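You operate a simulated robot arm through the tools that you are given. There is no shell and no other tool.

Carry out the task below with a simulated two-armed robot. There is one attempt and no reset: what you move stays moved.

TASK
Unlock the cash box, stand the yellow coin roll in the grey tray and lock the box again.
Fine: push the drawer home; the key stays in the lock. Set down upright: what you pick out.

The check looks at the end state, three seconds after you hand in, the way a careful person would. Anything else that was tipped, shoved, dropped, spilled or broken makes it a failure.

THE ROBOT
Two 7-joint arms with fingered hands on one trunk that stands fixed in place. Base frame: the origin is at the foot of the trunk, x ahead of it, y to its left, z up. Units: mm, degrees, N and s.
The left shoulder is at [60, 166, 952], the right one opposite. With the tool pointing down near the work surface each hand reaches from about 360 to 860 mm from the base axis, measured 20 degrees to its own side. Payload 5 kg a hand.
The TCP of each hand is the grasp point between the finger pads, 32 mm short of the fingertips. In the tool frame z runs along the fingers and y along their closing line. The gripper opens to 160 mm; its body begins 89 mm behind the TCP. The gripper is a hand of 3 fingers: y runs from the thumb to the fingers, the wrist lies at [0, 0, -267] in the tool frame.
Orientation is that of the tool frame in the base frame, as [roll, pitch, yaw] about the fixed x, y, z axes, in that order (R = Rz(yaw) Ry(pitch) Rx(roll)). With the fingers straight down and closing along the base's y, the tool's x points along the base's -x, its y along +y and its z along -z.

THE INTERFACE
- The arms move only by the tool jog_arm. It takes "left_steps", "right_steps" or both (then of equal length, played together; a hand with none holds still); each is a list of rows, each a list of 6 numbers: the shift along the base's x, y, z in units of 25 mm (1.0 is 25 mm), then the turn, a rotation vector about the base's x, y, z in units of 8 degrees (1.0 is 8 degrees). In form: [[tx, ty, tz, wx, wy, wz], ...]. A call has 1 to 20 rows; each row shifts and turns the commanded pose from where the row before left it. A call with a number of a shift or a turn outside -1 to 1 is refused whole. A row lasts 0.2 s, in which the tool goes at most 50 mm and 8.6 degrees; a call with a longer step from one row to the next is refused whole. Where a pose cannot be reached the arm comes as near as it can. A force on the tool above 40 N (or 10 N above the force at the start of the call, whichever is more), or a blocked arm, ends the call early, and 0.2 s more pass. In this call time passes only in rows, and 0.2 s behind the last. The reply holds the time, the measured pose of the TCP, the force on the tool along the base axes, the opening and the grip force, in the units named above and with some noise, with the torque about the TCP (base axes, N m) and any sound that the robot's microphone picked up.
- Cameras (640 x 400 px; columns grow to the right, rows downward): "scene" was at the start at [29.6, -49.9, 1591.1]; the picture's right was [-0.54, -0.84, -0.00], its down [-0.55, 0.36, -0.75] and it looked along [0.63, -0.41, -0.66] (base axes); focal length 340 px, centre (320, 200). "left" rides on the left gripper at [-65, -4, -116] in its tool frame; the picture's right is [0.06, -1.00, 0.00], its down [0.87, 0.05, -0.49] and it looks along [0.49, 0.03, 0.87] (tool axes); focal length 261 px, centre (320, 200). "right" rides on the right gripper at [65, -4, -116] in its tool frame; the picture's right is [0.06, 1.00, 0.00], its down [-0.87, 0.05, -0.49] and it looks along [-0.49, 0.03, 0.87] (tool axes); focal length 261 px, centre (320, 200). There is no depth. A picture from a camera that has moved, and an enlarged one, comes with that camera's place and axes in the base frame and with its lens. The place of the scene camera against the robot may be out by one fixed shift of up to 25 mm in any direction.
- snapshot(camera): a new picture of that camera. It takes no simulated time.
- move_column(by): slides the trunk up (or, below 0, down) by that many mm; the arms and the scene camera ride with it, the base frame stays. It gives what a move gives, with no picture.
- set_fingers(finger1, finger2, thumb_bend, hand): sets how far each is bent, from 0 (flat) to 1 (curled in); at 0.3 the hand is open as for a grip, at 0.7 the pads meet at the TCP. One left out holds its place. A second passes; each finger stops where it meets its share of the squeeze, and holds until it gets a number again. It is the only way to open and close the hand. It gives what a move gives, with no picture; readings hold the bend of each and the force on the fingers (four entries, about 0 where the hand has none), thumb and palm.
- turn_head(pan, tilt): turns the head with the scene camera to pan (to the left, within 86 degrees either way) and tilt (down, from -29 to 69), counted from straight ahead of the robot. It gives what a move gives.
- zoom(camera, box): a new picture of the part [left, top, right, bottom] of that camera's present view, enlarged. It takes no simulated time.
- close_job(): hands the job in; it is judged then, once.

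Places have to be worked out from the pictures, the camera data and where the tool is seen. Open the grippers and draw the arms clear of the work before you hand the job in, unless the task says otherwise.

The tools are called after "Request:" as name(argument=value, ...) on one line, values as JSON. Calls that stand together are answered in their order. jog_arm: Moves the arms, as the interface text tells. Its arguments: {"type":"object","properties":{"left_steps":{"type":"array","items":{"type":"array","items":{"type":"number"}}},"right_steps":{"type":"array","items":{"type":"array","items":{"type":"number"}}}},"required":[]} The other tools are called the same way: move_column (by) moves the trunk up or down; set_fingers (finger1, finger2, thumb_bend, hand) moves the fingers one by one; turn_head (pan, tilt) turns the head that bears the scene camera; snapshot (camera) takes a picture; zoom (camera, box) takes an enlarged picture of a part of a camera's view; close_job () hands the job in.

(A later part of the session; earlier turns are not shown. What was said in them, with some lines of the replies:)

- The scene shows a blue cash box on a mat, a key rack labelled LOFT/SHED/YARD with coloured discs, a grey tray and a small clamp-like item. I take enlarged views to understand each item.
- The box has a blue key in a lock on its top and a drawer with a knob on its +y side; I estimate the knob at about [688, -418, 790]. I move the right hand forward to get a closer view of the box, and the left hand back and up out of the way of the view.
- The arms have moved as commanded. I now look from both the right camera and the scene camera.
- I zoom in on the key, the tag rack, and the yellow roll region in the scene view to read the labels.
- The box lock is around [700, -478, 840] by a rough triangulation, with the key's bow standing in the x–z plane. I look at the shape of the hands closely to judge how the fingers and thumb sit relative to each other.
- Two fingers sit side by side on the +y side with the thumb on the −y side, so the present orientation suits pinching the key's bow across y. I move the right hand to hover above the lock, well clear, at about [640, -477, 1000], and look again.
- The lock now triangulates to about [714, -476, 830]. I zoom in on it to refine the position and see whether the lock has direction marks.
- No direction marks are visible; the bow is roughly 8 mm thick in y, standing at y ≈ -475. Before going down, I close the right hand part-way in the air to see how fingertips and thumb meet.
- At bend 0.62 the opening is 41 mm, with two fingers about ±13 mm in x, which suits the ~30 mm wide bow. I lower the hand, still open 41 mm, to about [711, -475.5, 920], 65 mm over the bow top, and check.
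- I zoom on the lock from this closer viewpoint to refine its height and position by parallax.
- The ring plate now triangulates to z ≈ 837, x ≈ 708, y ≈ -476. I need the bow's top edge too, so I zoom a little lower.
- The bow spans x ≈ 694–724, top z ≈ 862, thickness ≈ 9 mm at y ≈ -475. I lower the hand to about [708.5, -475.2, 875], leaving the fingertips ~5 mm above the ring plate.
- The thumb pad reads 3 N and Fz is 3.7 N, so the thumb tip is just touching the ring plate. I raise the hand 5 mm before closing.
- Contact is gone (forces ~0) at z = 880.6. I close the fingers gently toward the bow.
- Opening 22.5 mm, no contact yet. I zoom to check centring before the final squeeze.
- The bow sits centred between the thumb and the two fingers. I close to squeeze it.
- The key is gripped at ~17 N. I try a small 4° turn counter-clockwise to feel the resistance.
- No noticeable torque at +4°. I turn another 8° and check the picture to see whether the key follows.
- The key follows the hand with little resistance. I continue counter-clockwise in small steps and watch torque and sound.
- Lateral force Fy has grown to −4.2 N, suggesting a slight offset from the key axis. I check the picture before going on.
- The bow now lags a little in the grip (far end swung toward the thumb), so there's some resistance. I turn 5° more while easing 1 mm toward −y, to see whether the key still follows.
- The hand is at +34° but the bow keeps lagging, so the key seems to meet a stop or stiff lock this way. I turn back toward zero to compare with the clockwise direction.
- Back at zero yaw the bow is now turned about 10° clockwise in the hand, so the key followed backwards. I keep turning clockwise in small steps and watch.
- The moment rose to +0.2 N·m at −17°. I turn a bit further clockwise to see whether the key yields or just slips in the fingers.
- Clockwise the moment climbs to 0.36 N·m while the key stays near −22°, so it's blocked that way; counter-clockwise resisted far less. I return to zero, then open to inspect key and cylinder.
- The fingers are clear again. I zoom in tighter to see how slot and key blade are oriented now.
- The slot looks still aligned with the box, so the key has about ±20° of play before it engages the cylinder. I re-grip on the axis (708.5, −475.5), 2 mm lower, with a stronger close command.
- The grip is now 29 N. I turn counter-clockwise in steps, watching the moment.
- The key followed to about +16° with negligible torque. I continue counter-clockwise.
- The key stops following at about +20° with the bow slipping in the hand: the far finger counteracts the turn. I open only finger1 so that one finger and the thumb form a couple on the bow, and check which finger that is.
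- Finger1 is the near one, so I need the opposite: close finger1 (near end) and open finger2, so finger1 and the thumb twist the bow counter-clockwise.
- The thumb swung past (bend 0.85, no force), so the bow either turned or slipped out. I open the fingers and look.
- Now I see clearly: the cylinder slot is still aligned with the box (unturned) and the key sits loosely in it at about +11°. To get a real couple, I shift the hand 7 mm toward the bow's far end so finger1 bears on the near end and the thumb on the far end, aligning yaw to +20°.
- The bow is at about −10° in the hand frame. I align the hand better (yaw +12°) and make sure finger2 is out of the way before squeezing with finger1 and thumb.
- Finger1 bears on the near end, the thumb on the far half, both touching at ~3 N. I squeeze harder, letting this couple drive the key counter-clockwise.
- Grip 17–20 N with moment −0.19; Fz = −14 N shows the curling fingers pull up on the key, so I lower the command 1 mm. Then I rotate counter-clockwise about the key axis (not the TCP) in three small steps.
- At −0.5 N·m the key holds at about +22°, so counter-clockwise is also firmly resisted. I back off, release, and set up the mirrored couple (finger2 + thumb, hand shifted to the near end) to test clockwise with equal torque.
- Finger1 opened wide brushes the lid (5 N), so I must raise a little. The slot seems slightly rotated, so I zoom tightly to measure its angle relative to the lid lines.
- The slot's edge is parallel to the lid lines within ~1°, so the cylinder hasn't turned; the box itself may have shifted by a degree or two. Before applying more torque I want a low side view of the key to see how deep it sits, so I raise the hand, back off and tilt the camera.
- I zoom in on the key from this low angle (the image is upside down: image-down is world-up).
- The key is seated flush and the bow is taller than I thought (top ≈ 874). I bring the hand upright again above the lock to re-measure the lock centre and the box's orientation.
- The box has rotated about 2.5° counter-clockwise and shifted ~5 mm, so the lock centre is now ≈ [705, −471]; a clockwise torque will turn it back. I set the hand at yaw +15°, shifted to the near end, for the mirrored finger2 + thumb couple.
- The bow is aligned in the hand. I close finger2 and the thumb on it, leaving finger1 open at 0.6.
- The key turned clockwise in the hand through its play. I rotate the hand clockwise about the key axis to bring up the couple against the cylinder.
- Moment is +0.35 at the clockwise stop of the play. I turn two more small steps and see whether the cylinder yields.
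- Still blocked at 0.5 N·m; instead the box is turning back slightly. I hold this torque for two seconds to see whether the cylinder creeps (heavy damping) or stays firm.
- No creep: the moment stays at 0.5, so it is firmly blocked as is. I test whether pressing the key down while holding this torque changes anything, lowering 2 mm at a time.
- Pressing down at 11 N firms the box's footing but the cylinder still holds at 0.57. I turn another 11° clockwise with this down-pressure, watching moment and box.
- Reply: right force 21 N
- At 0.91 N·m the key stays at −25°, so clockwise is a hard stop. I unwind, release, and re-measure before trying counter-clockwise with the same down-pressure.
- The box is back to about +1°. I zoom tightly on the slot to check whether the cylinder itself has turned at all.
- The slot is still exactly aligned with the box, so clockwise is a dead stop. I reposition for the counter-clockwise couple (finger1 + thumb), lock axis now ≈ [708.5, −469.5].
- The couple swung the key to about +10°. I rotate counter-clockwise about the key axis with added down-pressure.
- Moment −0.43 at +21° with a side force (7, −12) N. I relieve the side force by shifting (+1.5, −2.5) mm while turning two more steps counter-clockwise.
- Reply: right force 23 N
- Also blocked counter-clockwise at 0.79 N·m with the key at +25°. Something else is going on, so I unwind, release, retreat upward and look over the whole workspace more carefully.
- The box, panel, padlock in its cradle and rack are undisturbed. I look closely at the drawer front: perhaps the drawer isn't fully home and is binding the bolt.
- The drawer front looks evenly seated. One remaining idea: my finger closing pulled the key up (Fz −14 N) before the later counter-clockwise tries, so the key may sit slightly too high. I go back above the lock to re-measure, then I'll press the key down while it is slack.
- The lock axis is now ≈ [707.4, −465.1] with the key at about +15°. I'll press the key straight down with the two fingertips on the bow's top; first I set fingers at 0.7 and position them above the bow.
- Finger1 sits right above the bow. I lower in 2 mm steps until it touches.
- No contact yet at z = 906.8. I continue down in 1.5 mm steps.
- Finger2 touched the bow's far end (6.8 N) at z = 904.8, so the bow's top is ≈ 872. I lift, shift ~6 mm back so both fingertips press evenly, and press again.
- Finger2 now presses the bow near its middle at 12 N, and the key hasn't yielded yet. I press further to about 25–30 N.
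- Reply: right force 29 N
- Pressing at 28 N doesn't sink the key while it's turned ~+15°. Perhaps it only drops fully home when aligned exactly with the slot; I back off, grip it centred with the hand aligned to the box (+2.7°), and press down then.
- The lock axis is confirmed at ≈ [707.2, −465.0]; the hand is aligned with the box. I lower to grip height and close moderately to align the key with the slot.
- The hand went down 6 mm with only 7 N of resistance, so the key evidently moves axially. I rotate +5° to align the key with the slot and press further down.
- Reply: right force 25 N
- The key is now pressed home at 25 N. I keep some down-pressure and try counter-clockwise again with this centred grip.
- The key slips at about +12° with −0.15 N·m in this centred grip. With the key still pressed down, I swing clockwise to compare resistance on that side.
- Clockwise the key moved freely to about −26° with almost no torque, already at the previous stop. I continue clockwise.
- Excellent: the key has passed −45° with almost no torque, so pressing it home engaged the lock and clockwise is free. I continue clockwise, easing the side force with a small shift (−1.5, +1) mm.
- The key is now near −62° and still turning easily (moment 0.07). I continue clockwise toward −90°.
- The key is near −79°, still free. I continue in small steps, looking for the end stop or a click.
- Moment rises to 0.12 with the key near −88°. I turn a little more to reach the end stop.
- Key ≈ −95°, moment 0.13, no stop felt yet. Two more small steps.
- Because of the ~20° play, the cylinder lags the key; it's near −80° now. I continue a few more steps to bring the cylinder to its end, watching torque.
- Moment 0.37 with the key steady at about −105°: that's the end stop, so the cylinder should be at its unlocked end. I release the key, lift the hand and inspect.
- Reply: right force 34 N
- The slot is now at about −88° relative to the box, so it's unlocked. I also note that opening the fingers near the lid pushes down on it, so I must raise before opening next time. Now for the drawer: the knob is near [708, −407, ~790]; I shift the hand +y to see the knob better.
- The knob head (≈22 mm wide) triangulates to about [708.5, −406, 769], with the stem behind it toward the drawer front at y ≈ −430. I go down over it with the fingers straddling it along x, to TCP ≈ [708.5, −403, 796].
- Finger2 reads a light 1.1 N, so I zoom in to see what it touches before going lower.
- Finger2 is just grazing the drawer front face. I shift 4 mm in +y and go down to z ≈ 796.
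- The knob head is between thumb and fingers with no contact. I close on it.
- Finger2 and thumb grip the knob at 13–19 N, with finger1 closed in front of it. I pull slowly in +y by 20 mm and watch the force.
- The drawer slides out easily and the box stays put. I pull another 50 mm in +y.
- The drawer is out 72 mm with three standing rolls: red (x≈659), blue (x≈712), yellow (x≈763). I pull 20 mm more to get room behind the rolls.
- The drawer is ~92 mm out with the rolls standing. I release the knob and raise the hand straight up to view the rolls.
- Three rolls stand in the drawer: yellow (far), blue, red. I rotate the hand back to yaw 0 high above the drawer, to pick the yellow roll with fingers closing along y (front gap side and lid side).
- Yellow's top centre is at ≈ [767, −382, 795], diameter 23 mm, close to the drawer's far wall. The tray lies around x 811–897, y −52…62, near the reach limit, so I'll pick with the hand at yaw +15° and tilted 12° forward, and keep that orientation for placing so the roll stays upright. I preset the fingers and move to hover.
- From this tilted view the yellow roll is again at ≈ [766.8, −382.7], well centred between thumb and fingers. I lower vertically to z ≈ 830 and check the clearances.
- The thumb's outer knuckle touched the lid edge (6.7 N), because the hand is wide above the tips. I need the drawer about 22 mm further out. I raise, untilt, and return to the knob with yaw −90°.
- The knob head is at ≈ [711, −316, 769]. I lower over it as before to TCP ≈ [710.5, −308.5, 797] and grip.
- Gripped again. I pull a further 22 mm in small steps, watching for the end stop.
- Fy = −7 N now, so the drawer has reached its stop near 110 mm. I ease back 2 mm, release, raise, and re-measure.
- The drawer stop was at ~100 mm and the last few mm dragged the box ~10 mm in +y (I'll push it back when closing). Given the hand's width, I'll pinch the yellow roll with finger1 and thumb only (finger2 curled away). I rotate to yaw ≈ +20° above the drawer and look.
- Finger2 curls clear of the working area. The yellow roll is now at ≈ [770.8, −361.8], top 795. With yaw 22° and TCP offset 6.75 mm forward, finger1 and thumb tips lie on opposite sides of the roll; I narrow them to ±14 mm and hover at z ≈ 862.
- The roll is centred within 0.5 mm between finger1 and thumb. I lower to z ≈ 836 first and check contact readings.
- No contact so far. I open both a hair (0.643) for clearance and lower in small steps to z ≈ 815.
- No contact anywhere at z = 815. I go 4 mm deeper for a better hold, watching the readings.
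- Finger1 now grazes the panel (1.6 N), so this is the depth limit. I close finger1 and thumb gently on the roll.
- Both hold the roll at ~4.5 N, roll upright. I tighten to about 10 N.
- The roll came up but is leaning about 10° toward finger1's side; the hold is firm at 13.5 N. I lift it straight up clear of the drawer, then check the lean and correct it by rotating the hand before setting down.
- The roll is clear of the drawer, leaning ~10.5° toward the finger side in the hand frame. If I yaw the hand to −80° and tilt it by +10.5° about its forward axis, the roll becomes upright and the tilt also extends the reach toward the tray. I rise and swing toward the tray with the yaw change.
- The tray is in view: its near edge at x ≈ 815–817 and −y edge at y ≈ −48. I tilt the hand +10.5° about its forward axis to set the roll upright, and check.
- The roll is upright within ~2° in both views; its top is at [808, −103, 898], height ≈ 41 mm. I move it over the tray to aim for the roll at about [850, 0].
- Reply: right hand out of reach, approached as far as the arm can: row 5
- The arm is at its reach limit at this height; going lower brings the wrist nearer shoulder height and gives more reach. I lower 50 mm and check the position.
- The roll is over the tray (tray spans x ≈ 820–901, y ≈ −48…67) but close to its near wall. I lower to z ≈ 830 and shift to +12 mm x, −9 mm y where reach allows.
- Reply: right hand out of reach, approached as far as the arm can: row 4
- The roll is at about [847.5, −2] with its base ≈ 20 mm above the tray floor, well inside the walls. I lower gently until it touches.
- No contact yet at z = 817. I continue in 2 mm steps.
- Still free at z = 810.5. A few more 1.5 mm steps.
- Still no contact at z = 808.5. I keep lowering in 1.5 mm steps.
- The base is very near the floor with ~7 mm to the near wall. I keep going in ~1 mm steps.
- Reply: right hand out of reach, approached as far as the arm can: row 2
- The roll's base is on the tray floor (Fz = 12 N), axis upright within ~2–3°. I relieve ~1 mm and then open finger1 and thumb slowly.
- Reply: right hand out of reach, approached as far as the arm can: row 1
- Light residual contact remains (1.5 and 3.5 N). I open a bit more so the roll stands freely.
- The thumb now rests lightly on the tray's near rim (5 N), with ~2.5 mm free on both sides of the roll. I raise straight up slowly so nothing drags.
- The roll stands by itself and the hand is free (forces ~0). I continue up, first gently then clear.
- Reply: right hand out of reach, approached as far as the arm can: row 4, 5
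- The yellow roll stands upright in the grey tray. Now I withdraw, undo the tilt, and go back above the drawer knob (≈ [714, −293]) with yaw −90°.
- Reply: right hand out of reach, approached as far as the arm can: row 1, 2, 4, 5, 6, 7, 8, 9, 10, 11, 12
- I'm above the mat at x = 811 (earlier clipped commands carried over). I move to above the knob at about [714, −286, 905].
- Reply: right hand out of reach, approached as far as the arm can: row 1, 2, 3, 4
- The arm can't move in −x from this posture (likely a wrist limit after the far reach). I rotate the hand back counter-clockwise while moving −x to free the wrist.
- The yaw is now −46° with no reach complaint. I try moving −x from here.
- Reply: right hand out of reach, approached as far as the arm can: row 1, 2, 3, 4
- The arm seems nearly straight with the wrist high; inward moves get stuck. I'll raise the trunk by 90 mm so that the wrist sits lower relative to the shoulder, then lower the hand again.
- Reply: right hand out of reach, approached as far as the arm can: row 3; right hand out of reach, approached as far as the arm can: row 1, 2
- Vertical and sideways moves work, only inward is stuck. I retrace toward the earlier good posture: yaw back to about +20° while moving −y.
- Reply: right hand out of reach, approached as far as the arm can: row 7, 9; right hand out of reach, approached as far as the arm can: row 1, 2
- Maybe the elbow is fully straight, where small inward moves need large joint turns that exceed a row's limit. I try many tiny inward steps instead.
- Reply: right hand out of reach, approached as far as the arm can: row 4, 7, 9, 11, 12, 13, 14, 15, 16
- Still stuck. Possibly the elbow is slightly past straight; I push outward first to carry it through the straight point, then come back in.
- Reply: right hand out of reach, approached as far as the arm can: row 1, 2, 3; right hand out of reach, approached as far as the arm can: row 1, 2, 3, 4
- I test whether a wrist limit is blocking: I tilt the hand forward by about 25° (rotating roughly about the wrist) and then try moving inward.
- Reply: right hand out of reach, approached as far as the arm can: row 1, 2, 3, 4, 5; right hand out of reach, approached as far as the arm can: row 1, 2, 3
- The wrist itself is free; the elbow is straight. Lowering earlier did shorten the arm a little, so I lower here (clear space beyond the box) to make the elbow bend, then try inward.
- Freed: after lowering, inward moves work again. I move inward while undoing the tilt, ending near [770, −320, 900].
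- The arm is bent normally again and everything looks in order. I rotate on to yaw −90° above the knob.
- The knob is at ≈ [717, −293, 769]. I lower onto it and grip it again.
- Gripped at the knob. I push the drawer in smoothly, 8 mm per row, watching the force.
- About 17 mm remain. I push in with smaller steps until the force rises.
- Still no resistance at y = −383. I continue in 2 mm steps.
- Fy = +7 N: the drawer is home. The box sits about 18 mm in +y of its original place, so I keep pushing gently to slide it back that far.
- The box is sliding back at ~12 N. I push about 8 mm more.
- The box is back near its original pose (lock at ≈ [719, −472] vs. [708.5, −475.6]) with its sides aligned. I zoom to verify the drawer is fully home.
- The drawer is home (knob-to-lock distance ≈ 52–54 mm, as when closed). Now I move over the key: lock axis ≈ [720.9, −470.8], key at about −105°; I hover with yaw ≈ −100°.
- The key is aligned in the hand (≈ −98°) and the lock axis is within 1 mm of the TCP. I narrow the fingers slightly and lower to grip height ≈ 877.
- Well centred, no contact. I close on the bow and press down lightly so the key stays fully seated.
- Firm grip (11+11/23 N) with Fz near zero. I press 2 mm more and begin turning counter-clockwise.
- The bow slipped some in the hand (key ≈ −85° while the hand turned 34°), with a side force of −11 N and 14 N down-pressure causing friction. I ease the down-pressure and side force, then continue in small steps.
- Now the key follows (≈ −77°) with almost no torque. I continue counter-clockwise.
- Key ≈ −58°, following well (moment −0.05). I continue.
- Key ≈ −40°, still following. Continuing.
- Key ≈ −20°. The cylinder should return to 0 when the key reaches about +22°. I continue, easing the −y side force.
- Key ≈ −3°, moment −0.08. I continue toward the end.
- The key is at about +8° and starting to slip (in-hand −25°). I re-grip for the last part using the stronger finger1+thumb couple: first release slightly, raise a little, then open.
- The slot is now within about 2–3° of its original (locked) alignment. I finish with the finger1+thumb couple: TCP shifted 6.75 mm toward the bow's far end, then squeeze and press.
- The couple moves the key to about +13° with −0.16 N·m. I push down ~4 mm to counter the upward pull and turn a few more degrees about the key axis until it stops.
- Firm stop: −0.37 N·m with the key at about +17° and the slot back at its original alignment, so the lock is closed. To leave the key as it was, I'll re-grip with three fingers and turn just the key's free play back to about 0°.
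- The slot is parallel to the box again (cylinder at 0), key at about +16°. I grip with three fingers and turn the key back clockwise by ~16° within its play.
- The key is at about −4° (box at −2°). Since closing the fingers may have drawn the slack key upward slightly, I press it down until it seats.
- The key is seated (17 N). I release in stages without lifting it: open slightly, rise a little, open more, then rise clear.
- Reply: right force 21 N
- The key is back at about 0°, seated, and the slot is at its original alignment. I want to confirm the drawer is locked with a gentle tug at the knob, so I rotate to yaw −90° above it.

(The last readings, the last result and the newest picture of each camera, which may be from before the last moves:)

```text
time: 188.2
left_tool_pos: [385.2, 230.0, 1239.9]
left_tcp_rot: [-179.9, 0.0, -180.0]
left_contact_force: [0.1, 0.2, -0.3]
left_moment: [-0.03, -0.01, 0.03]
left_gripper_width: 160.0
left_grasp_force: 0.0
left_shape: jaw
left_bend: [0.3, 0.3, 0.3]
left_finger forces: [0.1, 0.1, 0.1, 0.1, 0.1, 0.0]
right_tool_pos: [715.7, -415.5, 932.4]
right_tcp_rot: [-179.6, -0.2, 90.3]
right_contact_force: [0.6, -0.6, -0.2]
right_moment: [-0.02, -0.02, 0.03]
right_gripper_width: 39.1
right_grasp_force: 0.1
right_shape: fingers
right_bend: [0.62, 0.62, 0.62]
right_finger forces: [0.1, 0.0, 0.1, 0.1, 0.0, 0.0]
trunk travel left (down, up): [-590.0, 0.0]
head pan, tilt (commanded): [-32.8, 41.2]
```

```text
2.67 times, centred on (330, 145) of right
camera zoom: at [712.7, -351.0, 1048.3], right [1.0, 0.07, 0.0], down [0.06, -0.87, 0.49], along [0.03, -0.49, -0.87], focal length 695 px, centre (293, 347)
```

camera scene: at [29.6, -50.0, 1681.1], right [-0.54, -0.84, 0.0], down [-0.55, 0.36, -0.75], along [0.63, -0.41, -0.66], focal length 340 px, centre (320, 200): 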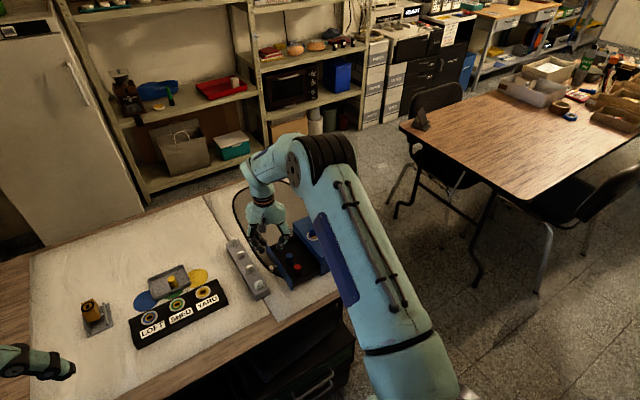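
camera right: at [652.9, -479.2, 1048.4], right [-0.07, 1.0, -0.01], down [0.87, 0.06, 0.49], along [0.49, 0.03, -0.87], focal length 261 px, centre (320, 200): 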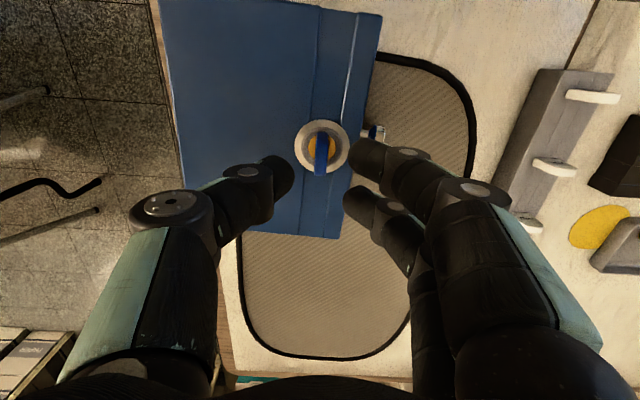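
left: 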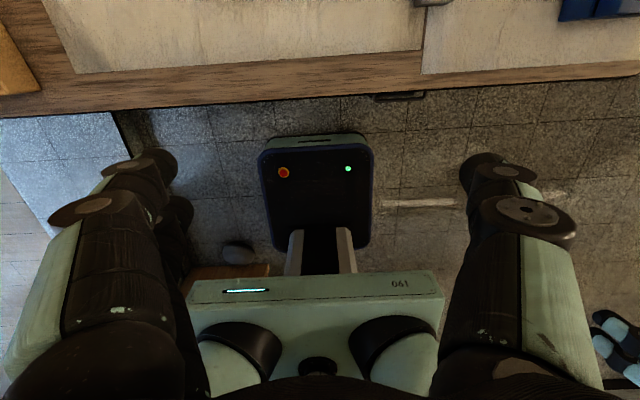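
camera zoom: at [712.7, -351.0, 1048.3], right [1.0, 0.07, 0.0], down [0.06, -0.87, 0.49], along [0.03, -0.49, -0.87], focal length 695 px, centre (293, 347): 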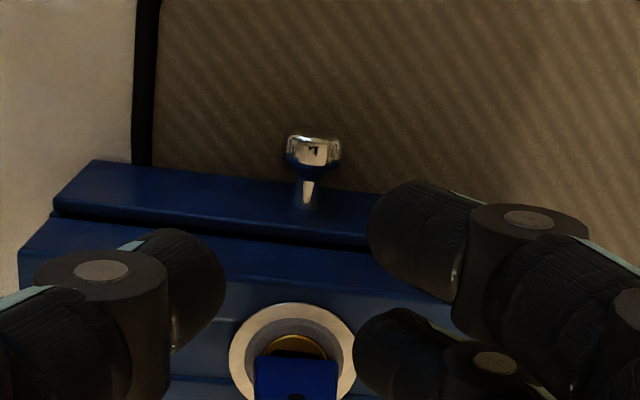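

The knob is at ≈ [724.5, −418, 769]. I lower onto it and close gently for a light tug.

Request:
jog_arm(right_steps=[[0.35, 0.2, -0.9, 0, 0, 0], [0, 0, -1, 0, 0, 0], [0, 0, -1, 0, 0, 0], [0, 0, -1, 0, 0, 0], [0, 0, -0.9, 0, 0, 0], [0, 0, -0.6, 0, 0, 0]])

Request:
set_fingers(hand="right", finger1=0.78, finger2=0.78, thumb_bend=0.78)

Request:
zoom(camera="right", box=[200, 130, 440, 300])

```text
time: 189.7
left_tool_pos: [385.7, 228.9, 1240.3]
left_tcp_rot: [-180.0, 0.0, 180.0]
left_contact_force: [-0.1, -0.4, -0.3]
left_moment: [-0.04, 0.01, 0.03]
left_gripper_width: 160.1
left_grasp_force: 0.1
left_shape: jaw
left_bend: [0.3, 0.3, 0.3]
left_finger forces: [0.0, 0.0, 0.0, 0.0, 0.0, 0.0]
right_tool_pos: [725.3, -410.8, 797.3]
right_tcp_rot: [-179.7, -0.3, 90.4]
right_contact_force: [-0.5, -0.2, -0.4]
right_moment: [0.04, -0.01, 0.0]
right_gripper_width: 39.4
right_grasp_force: 0.0
right_shape: fingers
right_bend: [0.62, 0.62, 0.62]
right_finger forces: [0.1, 0.0, 0.0, 0.0, 0.0, 0.0]
trunk travel left (down, up): [-590.0, 0.0]
head pan, tilt (commanded): [-32.8, 41.2]
```

```text
time: 190.7
left_tool_pos: [386.9, 230.2, 1241.2]
left_tcp_rot: [180.0, -0.1, -179.9]
left_contact_force: [0.0, 0.2, -1.2]
left_moment: [-0.01, -0.02, 0.02]
left_gripper_width: 159.6
left_grasp_force: 0.0
left_shape: jaw
left_bend: [0.3, 0.3, 0.3]
left_finger forces: [0.0, 0.1, 0.0, 0.0, 0.0, 0.1]
right_tool_pos: [725.3, -410.4, 797.1]
right_tcp_rot: [-179.6, -0.3, 90.3]
right_contact_force: [-4.0, 0.7, -0.5]
right_moment: [0.04, 0.05, -0.07]
right_gripper_width: 8.2
right_grasp_force: 14.8
right_shape: fingers
right_bend: [0.78, 0.71, 0.68]
right_finger forces: [0.0, 12.8, 0.0, 0.0, 17.1, 0.1]
trunk travel left (down, up): [-590.0, 0.0]
head pan, tilt (commanded): [-32.8, 41.2]
```

```text
2.35 times, centred on (320, 215) of right
camera zoom: at [721.1, -346.6, 912.5], right [1.0, 0.07, -0.01], down [0.06, -0.87, 0.49], along [0.03, -0.49, -0.87], focal length 613 px, centre (320, 165)
```

zoom: 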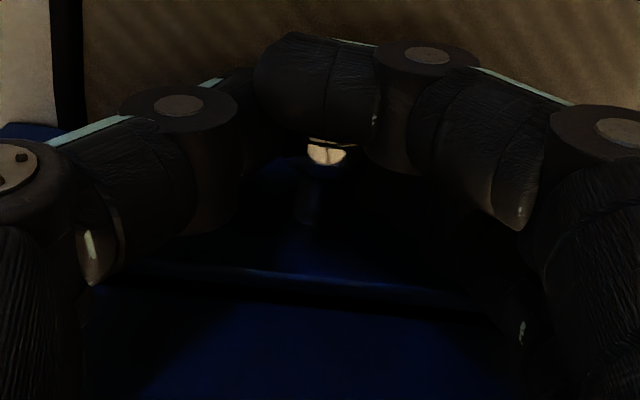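

Gripped lightly. I tug 2 mm in +y and read the force: near zero would mean unlocked.

Request:
jog_arm(right_steps=[[0, 0.05, 0, 0, 0, 0], [0, 0.05, 0, 0, 0, 0]])

Request:
zoom(camera="right", box=[200, 130, 440, 300])

```text
time: 191.2
left_tool_pos: [386.2, 230.6, 1240.1]
left_tcp_rot: [-180.0, 0.0, 180.0]
left_contact_force: [-0.4, -0.8, -0.4]
left_moment: [0.02, 0.01, 0.0]
left_gripper_width: 159.8
left_grasp_force: 0.0
left_shape: jaw
left_bend: [0.3, 0.3, 0.3]
left_finger forces: [0.0, 0.1, 0.0, 0.0, 0.1, 0.0]
right_tool_pos: [724.6, -409.0, 795.9]
right_tcp_rot: [-179.6, -0.3, 90.4]
right_contact_force: [-2.9, -2.3, 0.3]
right_moment: [-0.02, 0.0, -0.02]
right_gripper_width: 8.3
right_grasp_force: 15.5
right_shape: fingers
right_bend: [0.78, 0.71, 0.68]
right_finger forces: [0.0, 14.1, 0.0, 0.0, 16.3, 0.1]
trunk travel left (down, up): [-590.0, 0.0]
head pan, tilt (commanded): [-32.8, 41.2]
```

```text
2.35 times, centred on (320, 215) of right
camera zoom: at [721.4, -345.0, 912.3], right [1.0, 0.07, -0.01], down [0.06, -0.87, 0.49], along [0.03, -0.49, -0.87], focal length 613 px, centre (320, 165)
```

zoom: 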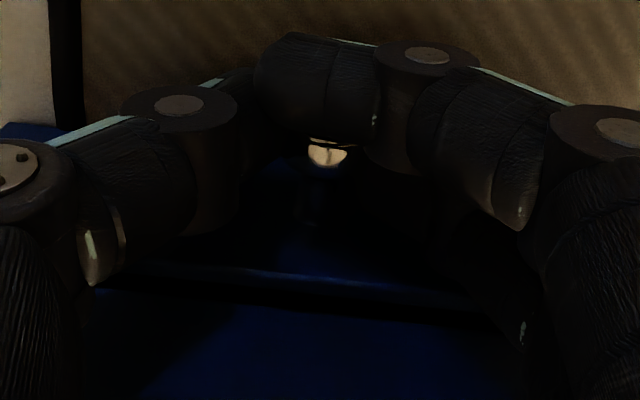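

Already −2.3 N (it was ~0 when unlocked). One more 2 mm to confirm.

Request:
jog_arm(right_steps=[[0, 0.05, 0, 0, 0, 0], [0, 0.03, 0, 0, 0, 0]])

Request:
zoom(camera="right", box=[200, 130, 440, 300])

```text
time: 191.8
left_tool_pos: [385.6, 228.2, 1240.5]
left_tcp_rot: [-179.9, 0.0, 179.9]
left_contact_force: [-0.2, 0.9, 0.4]
left_moment: [-0.04, 0.0, -0.03]
left_gripper_width: 159.7
left_grasp_force: 0.0
left_shape: jaw
left_bend: [0.3, 0.3, 0.3]
left_finger forces: [0.0, 0.1, 0.0, 0.1, 0.1, 0.0]
right_tool_pos: [725.1, -407.1, 795.9]
right_tcp_rot: [-179.7, -0.1, 90.2]
right_contact_force: [-0.3, -7.0, 0.8]
right_moment: [-0.1, 0.01, -0.11]
right_gripper_width: 7.2
right_grasp_force: 15.7
right_shape: fingers
right_bend: [0.78, 0.7, 0.69]
right_finger forces: [0.0, 16.6, 0.0, 0.0, 14.7, 0.0]
trunk travel left (down, up): [-590.0, 0.0]
head pan, tilt (commanded): [-32.8, 41.2]
```

```text
2.35 times, centred on (320, 215) of right
camera zoom: at [721.3, -343.7, 912.2], right [1.0, 0.07, -0.01], down [0.06, -0.87, 0.49], along [0.03, -0.49, -0.87], focal length 613 px, centre (320, 165)
```

zoom: 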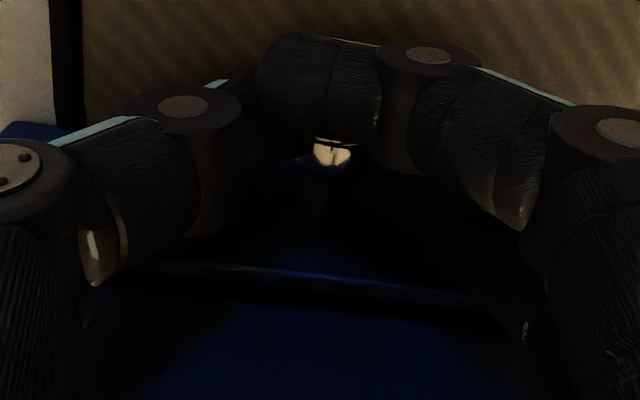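

The force rises to −7 N without the drawer sliding: it is locked. I push back 5 mm to undo the tug and make sure the drawer is home, then release and rise.

Request:
jog_arm(right_steps=[[0, -0.1, 0, 0, 0, 0], [0, -0.1, 0, 0, 0, 0]])

Request:
set_fingers(hand="right", finger1=0.62, finger2=0.62, thumb_bend=0.62)

Request:
jog_arm(right_steps=[[0, 0.04, 0.6, 0, 0, 0], [0, 0.1, 1, 0, 0, 0], [0, 0.1, 1, 0, 0, 0], [0, 0.1, 1, 0, 0, 0], [0, 0.2, 1, 0, 0, 0], [-0.4, 0.2, 1, 0, 0, 0]])

Request:
snapshot(camera="right")

Request:
snapshot(camera="scene")

```text
time: 192.4
left_tool_pos: [385.8, 229.9, 1240.8]
left_tcp_rot: [-180.0, -0.1, -180.0]
left_contact_force: [-0.1, 0.0, -0.2]
left_moment: [-0.01, -0.03, 0.02]
left_gripper_width: 159.8
left_grasp_force: 0.0
left_shape: jaw
left_bend: [0.3, 0.3, 0.3]
left_finger forces: [0.0, 0.1, 0.0, 0.0, 0.0, 0.0]
right_tool_pos: [725.1, -408.1, 796.6]
right_tcp_rot: [-179.6, -0.4, 90.4]
right_contact_force: [-3.5, 0.5, -0.1]
right_moment: [0.04, 0.07, -0.06]
right_gripper_width: 7.5
right_grasp_force: 15.0
right_shape: fingers
right_bend: [0.78, 0.7, 0.69]
right_finger forces: [0.0, 12.6, 0.0, 0.1, 17.2, 0.0]
trunk travel left (down, up): [-590.0, 0.0]
head pan, tilt (commanded): [-32.8, 41.2]
```

```text
time: 193.4
left_tool_pos: [385.9, 229.2, 1239.5]
left_tcp_rot: [180.0, 0.0, -180.0]
left_contact_force: [-0.1, -0.1, -0.9]
left_moment: [0.01, -0.02, 0.01]
left_gripper_width: 160.2
left_grasp_force: 0.1
left_shape: jaw
left_bend: [0.3, 0.3, 0.3]
left_finger forces: [0.1, 0.1, 0.0, 0.0, 0.1, 0.0]
right_tool_pos: [724.3, -410.5, 797.2]
right_tcp_rot: [-179.6, -0.4, 90.3]
right_contact_force: [1.2, 0.5, 0.0]
right_moment: [-0.02, 0.01, -0.01]
right_gripper_width: 39.2
right_grasp_force: 0.3
right_shape: fingers
right_bend: [0.62, 0.62, 0.62]
right_finger forces: [0.0, 0.0, 0.0, 0.0, 0.1, 0.0]
trunk travel left (down, up): [-590.0, 0.0]
head pan, tilt (commanded): [-32.8, 41.2]
```

```text
time: 194.8
left_tool_pos: [385.8, 230.5, 1239.8]
left_tcp_rot: [-179.9, 0.0, -180.0]
left_contact_force: [-0.2, -0.5, 0.7]
left_moment: [-0.03, -0.01, -0.02]
left_gripper_width: 160.1
left_grasp_force: 0.2
left_shape: jaw
left_bend: [0.3, 0.3, 0.3]
left_finger forces: [0.0, 0.0, 0.0, 0.0, 0.0, 0.1]
right_tool_pos: [714.0, -393.7, 938.0]
right_tcp_rot: [-179.7, -0.3, 90.5]
right_contact_force: [-0.4, -0.1, 0.0]
right_moment: [0.02, -0.05, 0.03]
right_gripper_width: 39.4
right_grasp_force: 0.1
right_shape: fingers
right_bend: [0.62, 0.62, 0.62]
right_finger forces: [0.1, 0.0, 0.0, 0.1, 0.0, 0.1]
trunk travel left (down, up): [-590.0, 0.0]
head pan, tilt (commanded): [-32.8, 41.2]
```

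```text
taken
camera right: at [710.1, -328.3, 1054.0], right [1.0, 0.07, -0.01], down [0.06, -0.87, 0.49], along [0.03, -0.49, -0.87], focal length 261 px, centre (320, 200)
```

right: 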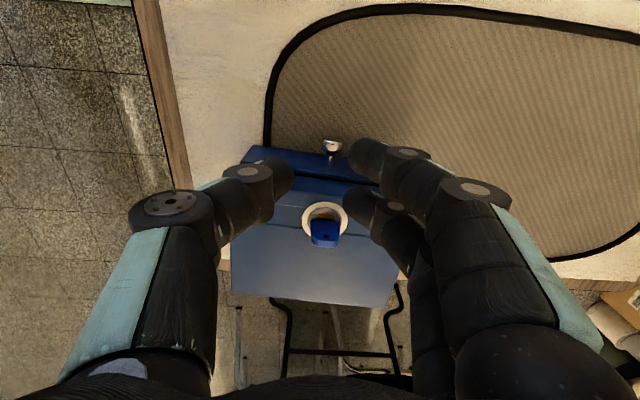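

```text
taken
camera scene: at [28.6, -49.9, 1681.1], right [-0.54, -0.84, 0.0], down [-0.55, 0.36, -0.75], along [0.63, -0.41, -0.66], focal length 340 px, centre (320, 200)
```

scene: 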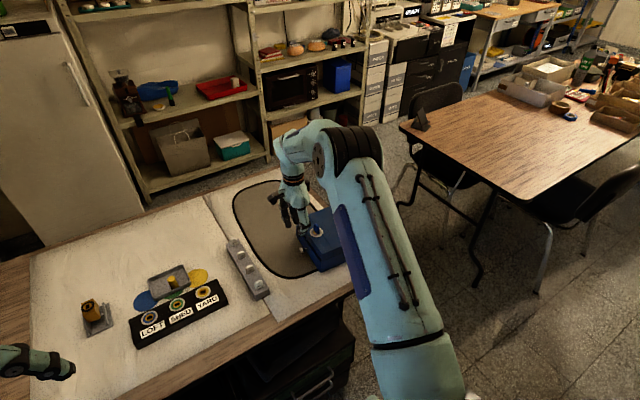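

Everything looks in order: the yellow roll upright in the tray, box closed. I withdraw the right arm up and back, clear of the work.

Request:
jog_arm(right_steps=[[0, 0, 1, 0, 0, 0], [0, 0, 1, 0, 0, 0], [0, 0, 1, 0, 0, 0], [0, 0, 1, 0, 0, 0], [-0.5, 0, 1, 0, 0, 0], [-1, -0.1, 0.5, 0, 0, 0.9], [-1, -0.1, 0, 0, 0, 0.9], [-1, -0.1, 0, 0, 0, 0.9], [-1, -0.1, 0, 0, 0, 0.9], [-1, -0.1, 0, 0, 0, 0.9], [-1, -0.1, 0, 0, 0, 0.9], [-1, -0.1, 0, 0, 0, 0.9], [-1, -0.1, 0, 0, 0, 0.9], [-1, -0.1, 0, 0, 0, 0.9], [-1, -0.1, 0, 0, 0, 0.9], [-1, -0.1, 0, 0, 0, 0.9], [-1, -0.1, 0, 0, 0, 0.9]])

Request:
set_fingers(hand="right", finger1=0.3, finger2=0.3, thumb_bend=0.3)

Request:
snapshot(camera="scene")

Request:
snapshot(camera="right")

```text
time: 198.4
left_tool_pos: [385.9, 230.2, 1240.6]
left_tcp_rot: [-180.0, 0.0, 180.0]
left_contact_force: [0.0, -0.3, -0.1]
left_moment: [0.0, -0.04, 0.03]
left_gripper_width: 159.8
left_grasp_force: 0.0
left_shape: jaw
left_bend: [0.3, 0.3, 0.3]
left_finger forces: [0.0, 0.1, 0.0, 0.0, 0.0, 0.1]
right_tool_pos: [401.5, -422.2, 1074.5]
right_tcp_rot: [-179.7, -0.2, 177.0]
right_contact_force: [-0.1, 0.0, -0.4]
right_moment: [-0.01, -0.03, 0.0]
right_gripper_width: 39.6
right_grasp_force: 0.1
right_shape: fingers
right_bend: [0.62, 0.62, 0.62]
right_finger forces: [0.0, 0.0, 0.0, 0.0, 0.0, 0.0]
trunk travel left (down, up): [-590.0, 0.0]
head pan, tilt (commanded): [-32.8, 41.2]
```

```text
time: 199.4
left_tool_pos: [386.7, 229.5, 1240.3]
left_tcp_rot: [179.9, 0.0, 180.0]
left_contact_force: [0.4, -0.7, 0.6]
left_moment: [-0.01, -0.02, -0.01]
left_gripper_width: 159.9
left_grasp_force: 0.2
left_shape: jaw
left_bend: [0.3, 0.3, 0.3]
left_finger forces: [0.0, 0.1, 0.1, 0.0, 0.1, 0.0]
right_tool_pos: [402.8, -423.4, 1074.6]
right_tcp_rot: [-179.6, -0.3, 176.8]
right_contact_force: [-0.1, 0.0, -0.2]
right_moment: [0.03, 0.0, 0.01]
right_gripper_width: 167.6
right_grasp_force: 0.0
right_shape: fingers
right_bend: [0.3, 0.3, 0.3]
right_finger forces: [0.1, 0.0, 0.1, 0.0, 0.0, 0.0]
trunk travel left (down, up): [-590.0, 0.0]
head pan, tilt (commanded): [-32.8, 41.2]
```

```text
taken
camera scene: at [29.7, -50.3, 1681.1], right [-0.54, -0.84, 0.0], down [-0.55, 0.36, -0.75], along [0.63, -0.41, -0.66], focal length 340 px, centre (320, 200)
```

scene: 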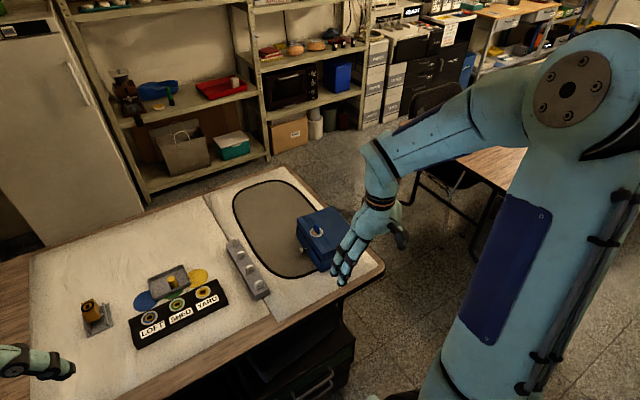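

```text
taken
camera right: at [337.8, -423.2, 1190.6], right [-0.01, 1.0, -0.01], down [0.87, 0.01, 0.49], along [0.49, 0.0, -0.87], focal length 261 px, centre (320, 200)
```

right: 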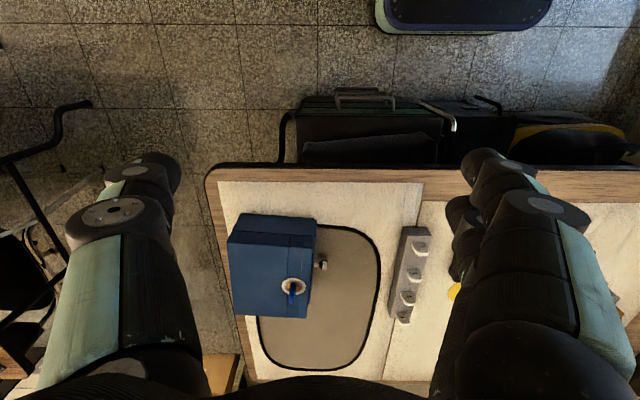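

Both arms are clear. I take enlarged looks at the box, key and tray before handing in.

Request:
zoom(camera="scene", box=[280, 190, 370, 280])

Request:
zoom(camera="scene", box=[70, 240, 240, 350])

Request:
zoom(camera="right", box=[220, 200, 340, 330])

```text
4.44 times, centred on (325, 235) of scene
camera zoom: at [29.7, -50.3, 1681.1], right [-0.54, -0.84, 0.0], down [-0.55, 0.36, -0.75], along [0.63, -0.41, -0.66], focal length 1513 px, centre (298, 44)
```

zoom: 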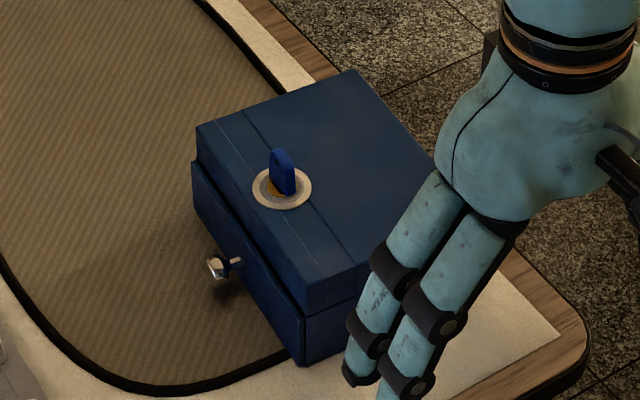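

```text
3.64 times, centred on (155, 295) of scene
camera zoom: at [29.7, -50.3, 1681.1], right [-0.54, -0.84, 0.0], down [-0.55, 0.36, -0.75], along [0.63, -0.41, -0.66], focal length 1238 px, centre (920, -146)
```

zoom: 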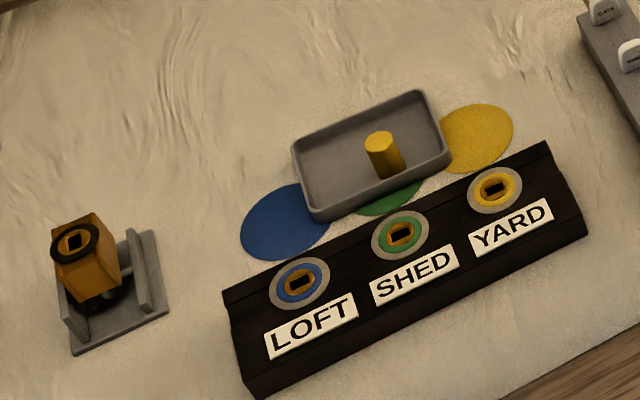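

```text
3.08 times, centred on (280, 265) of right
camera zoom: at [337.8, -423.2, 1190.6], right [-0.01, 1.0, -0.01], down [0.87, 0.01, 0.49], along [0.49, 0.0, -0.87], focal length 802 px, centre (443, 0)
```

zoom: 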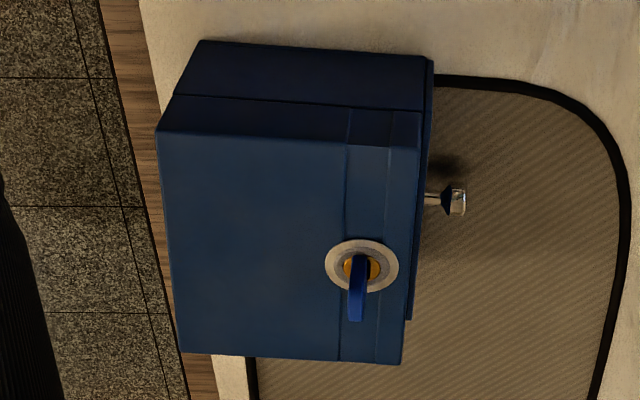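

The box is closed and locked with the key in place at its original angle. The yellow roll stands upright in the grey tray, nothing else is disturbed, and both arms are clear with hands open, so I hand in the job.

Request:
close_job()

```text
The job is handed in.
```

The yellow coin roll is standing upright in the grey tray, and the cash box is closed and locked with the key still in it.

- **Lock:** After locking I tugged the drawer knob. The pull built up to about 7 N and the drawer did not slide, whereas it had moved with almost no force when unlocked. The key is back at its starting angle.
- **Box position:** The box slid while I was testing the key and pulling the drawer out. I pushed it back, and by my last measurement the lock is about 10 mm from where it started, with the box turned about 2°.
- **Tray:** The thumb rested on the tray's near rim at about 5 N while I released the roll. The tray looks unmoved in the final pictures.
- **Other items:** I saw no change to the key rack, the lock panel or the padlock. The red and blue rolls were upright in the drawer when I last saw them, just before closing it.
- **Hand-in state:** Both hands are open and drawn clear of the work. The trunk is still raised 90 mm, because I had to lift it when the right arm got stuck at full stretch.
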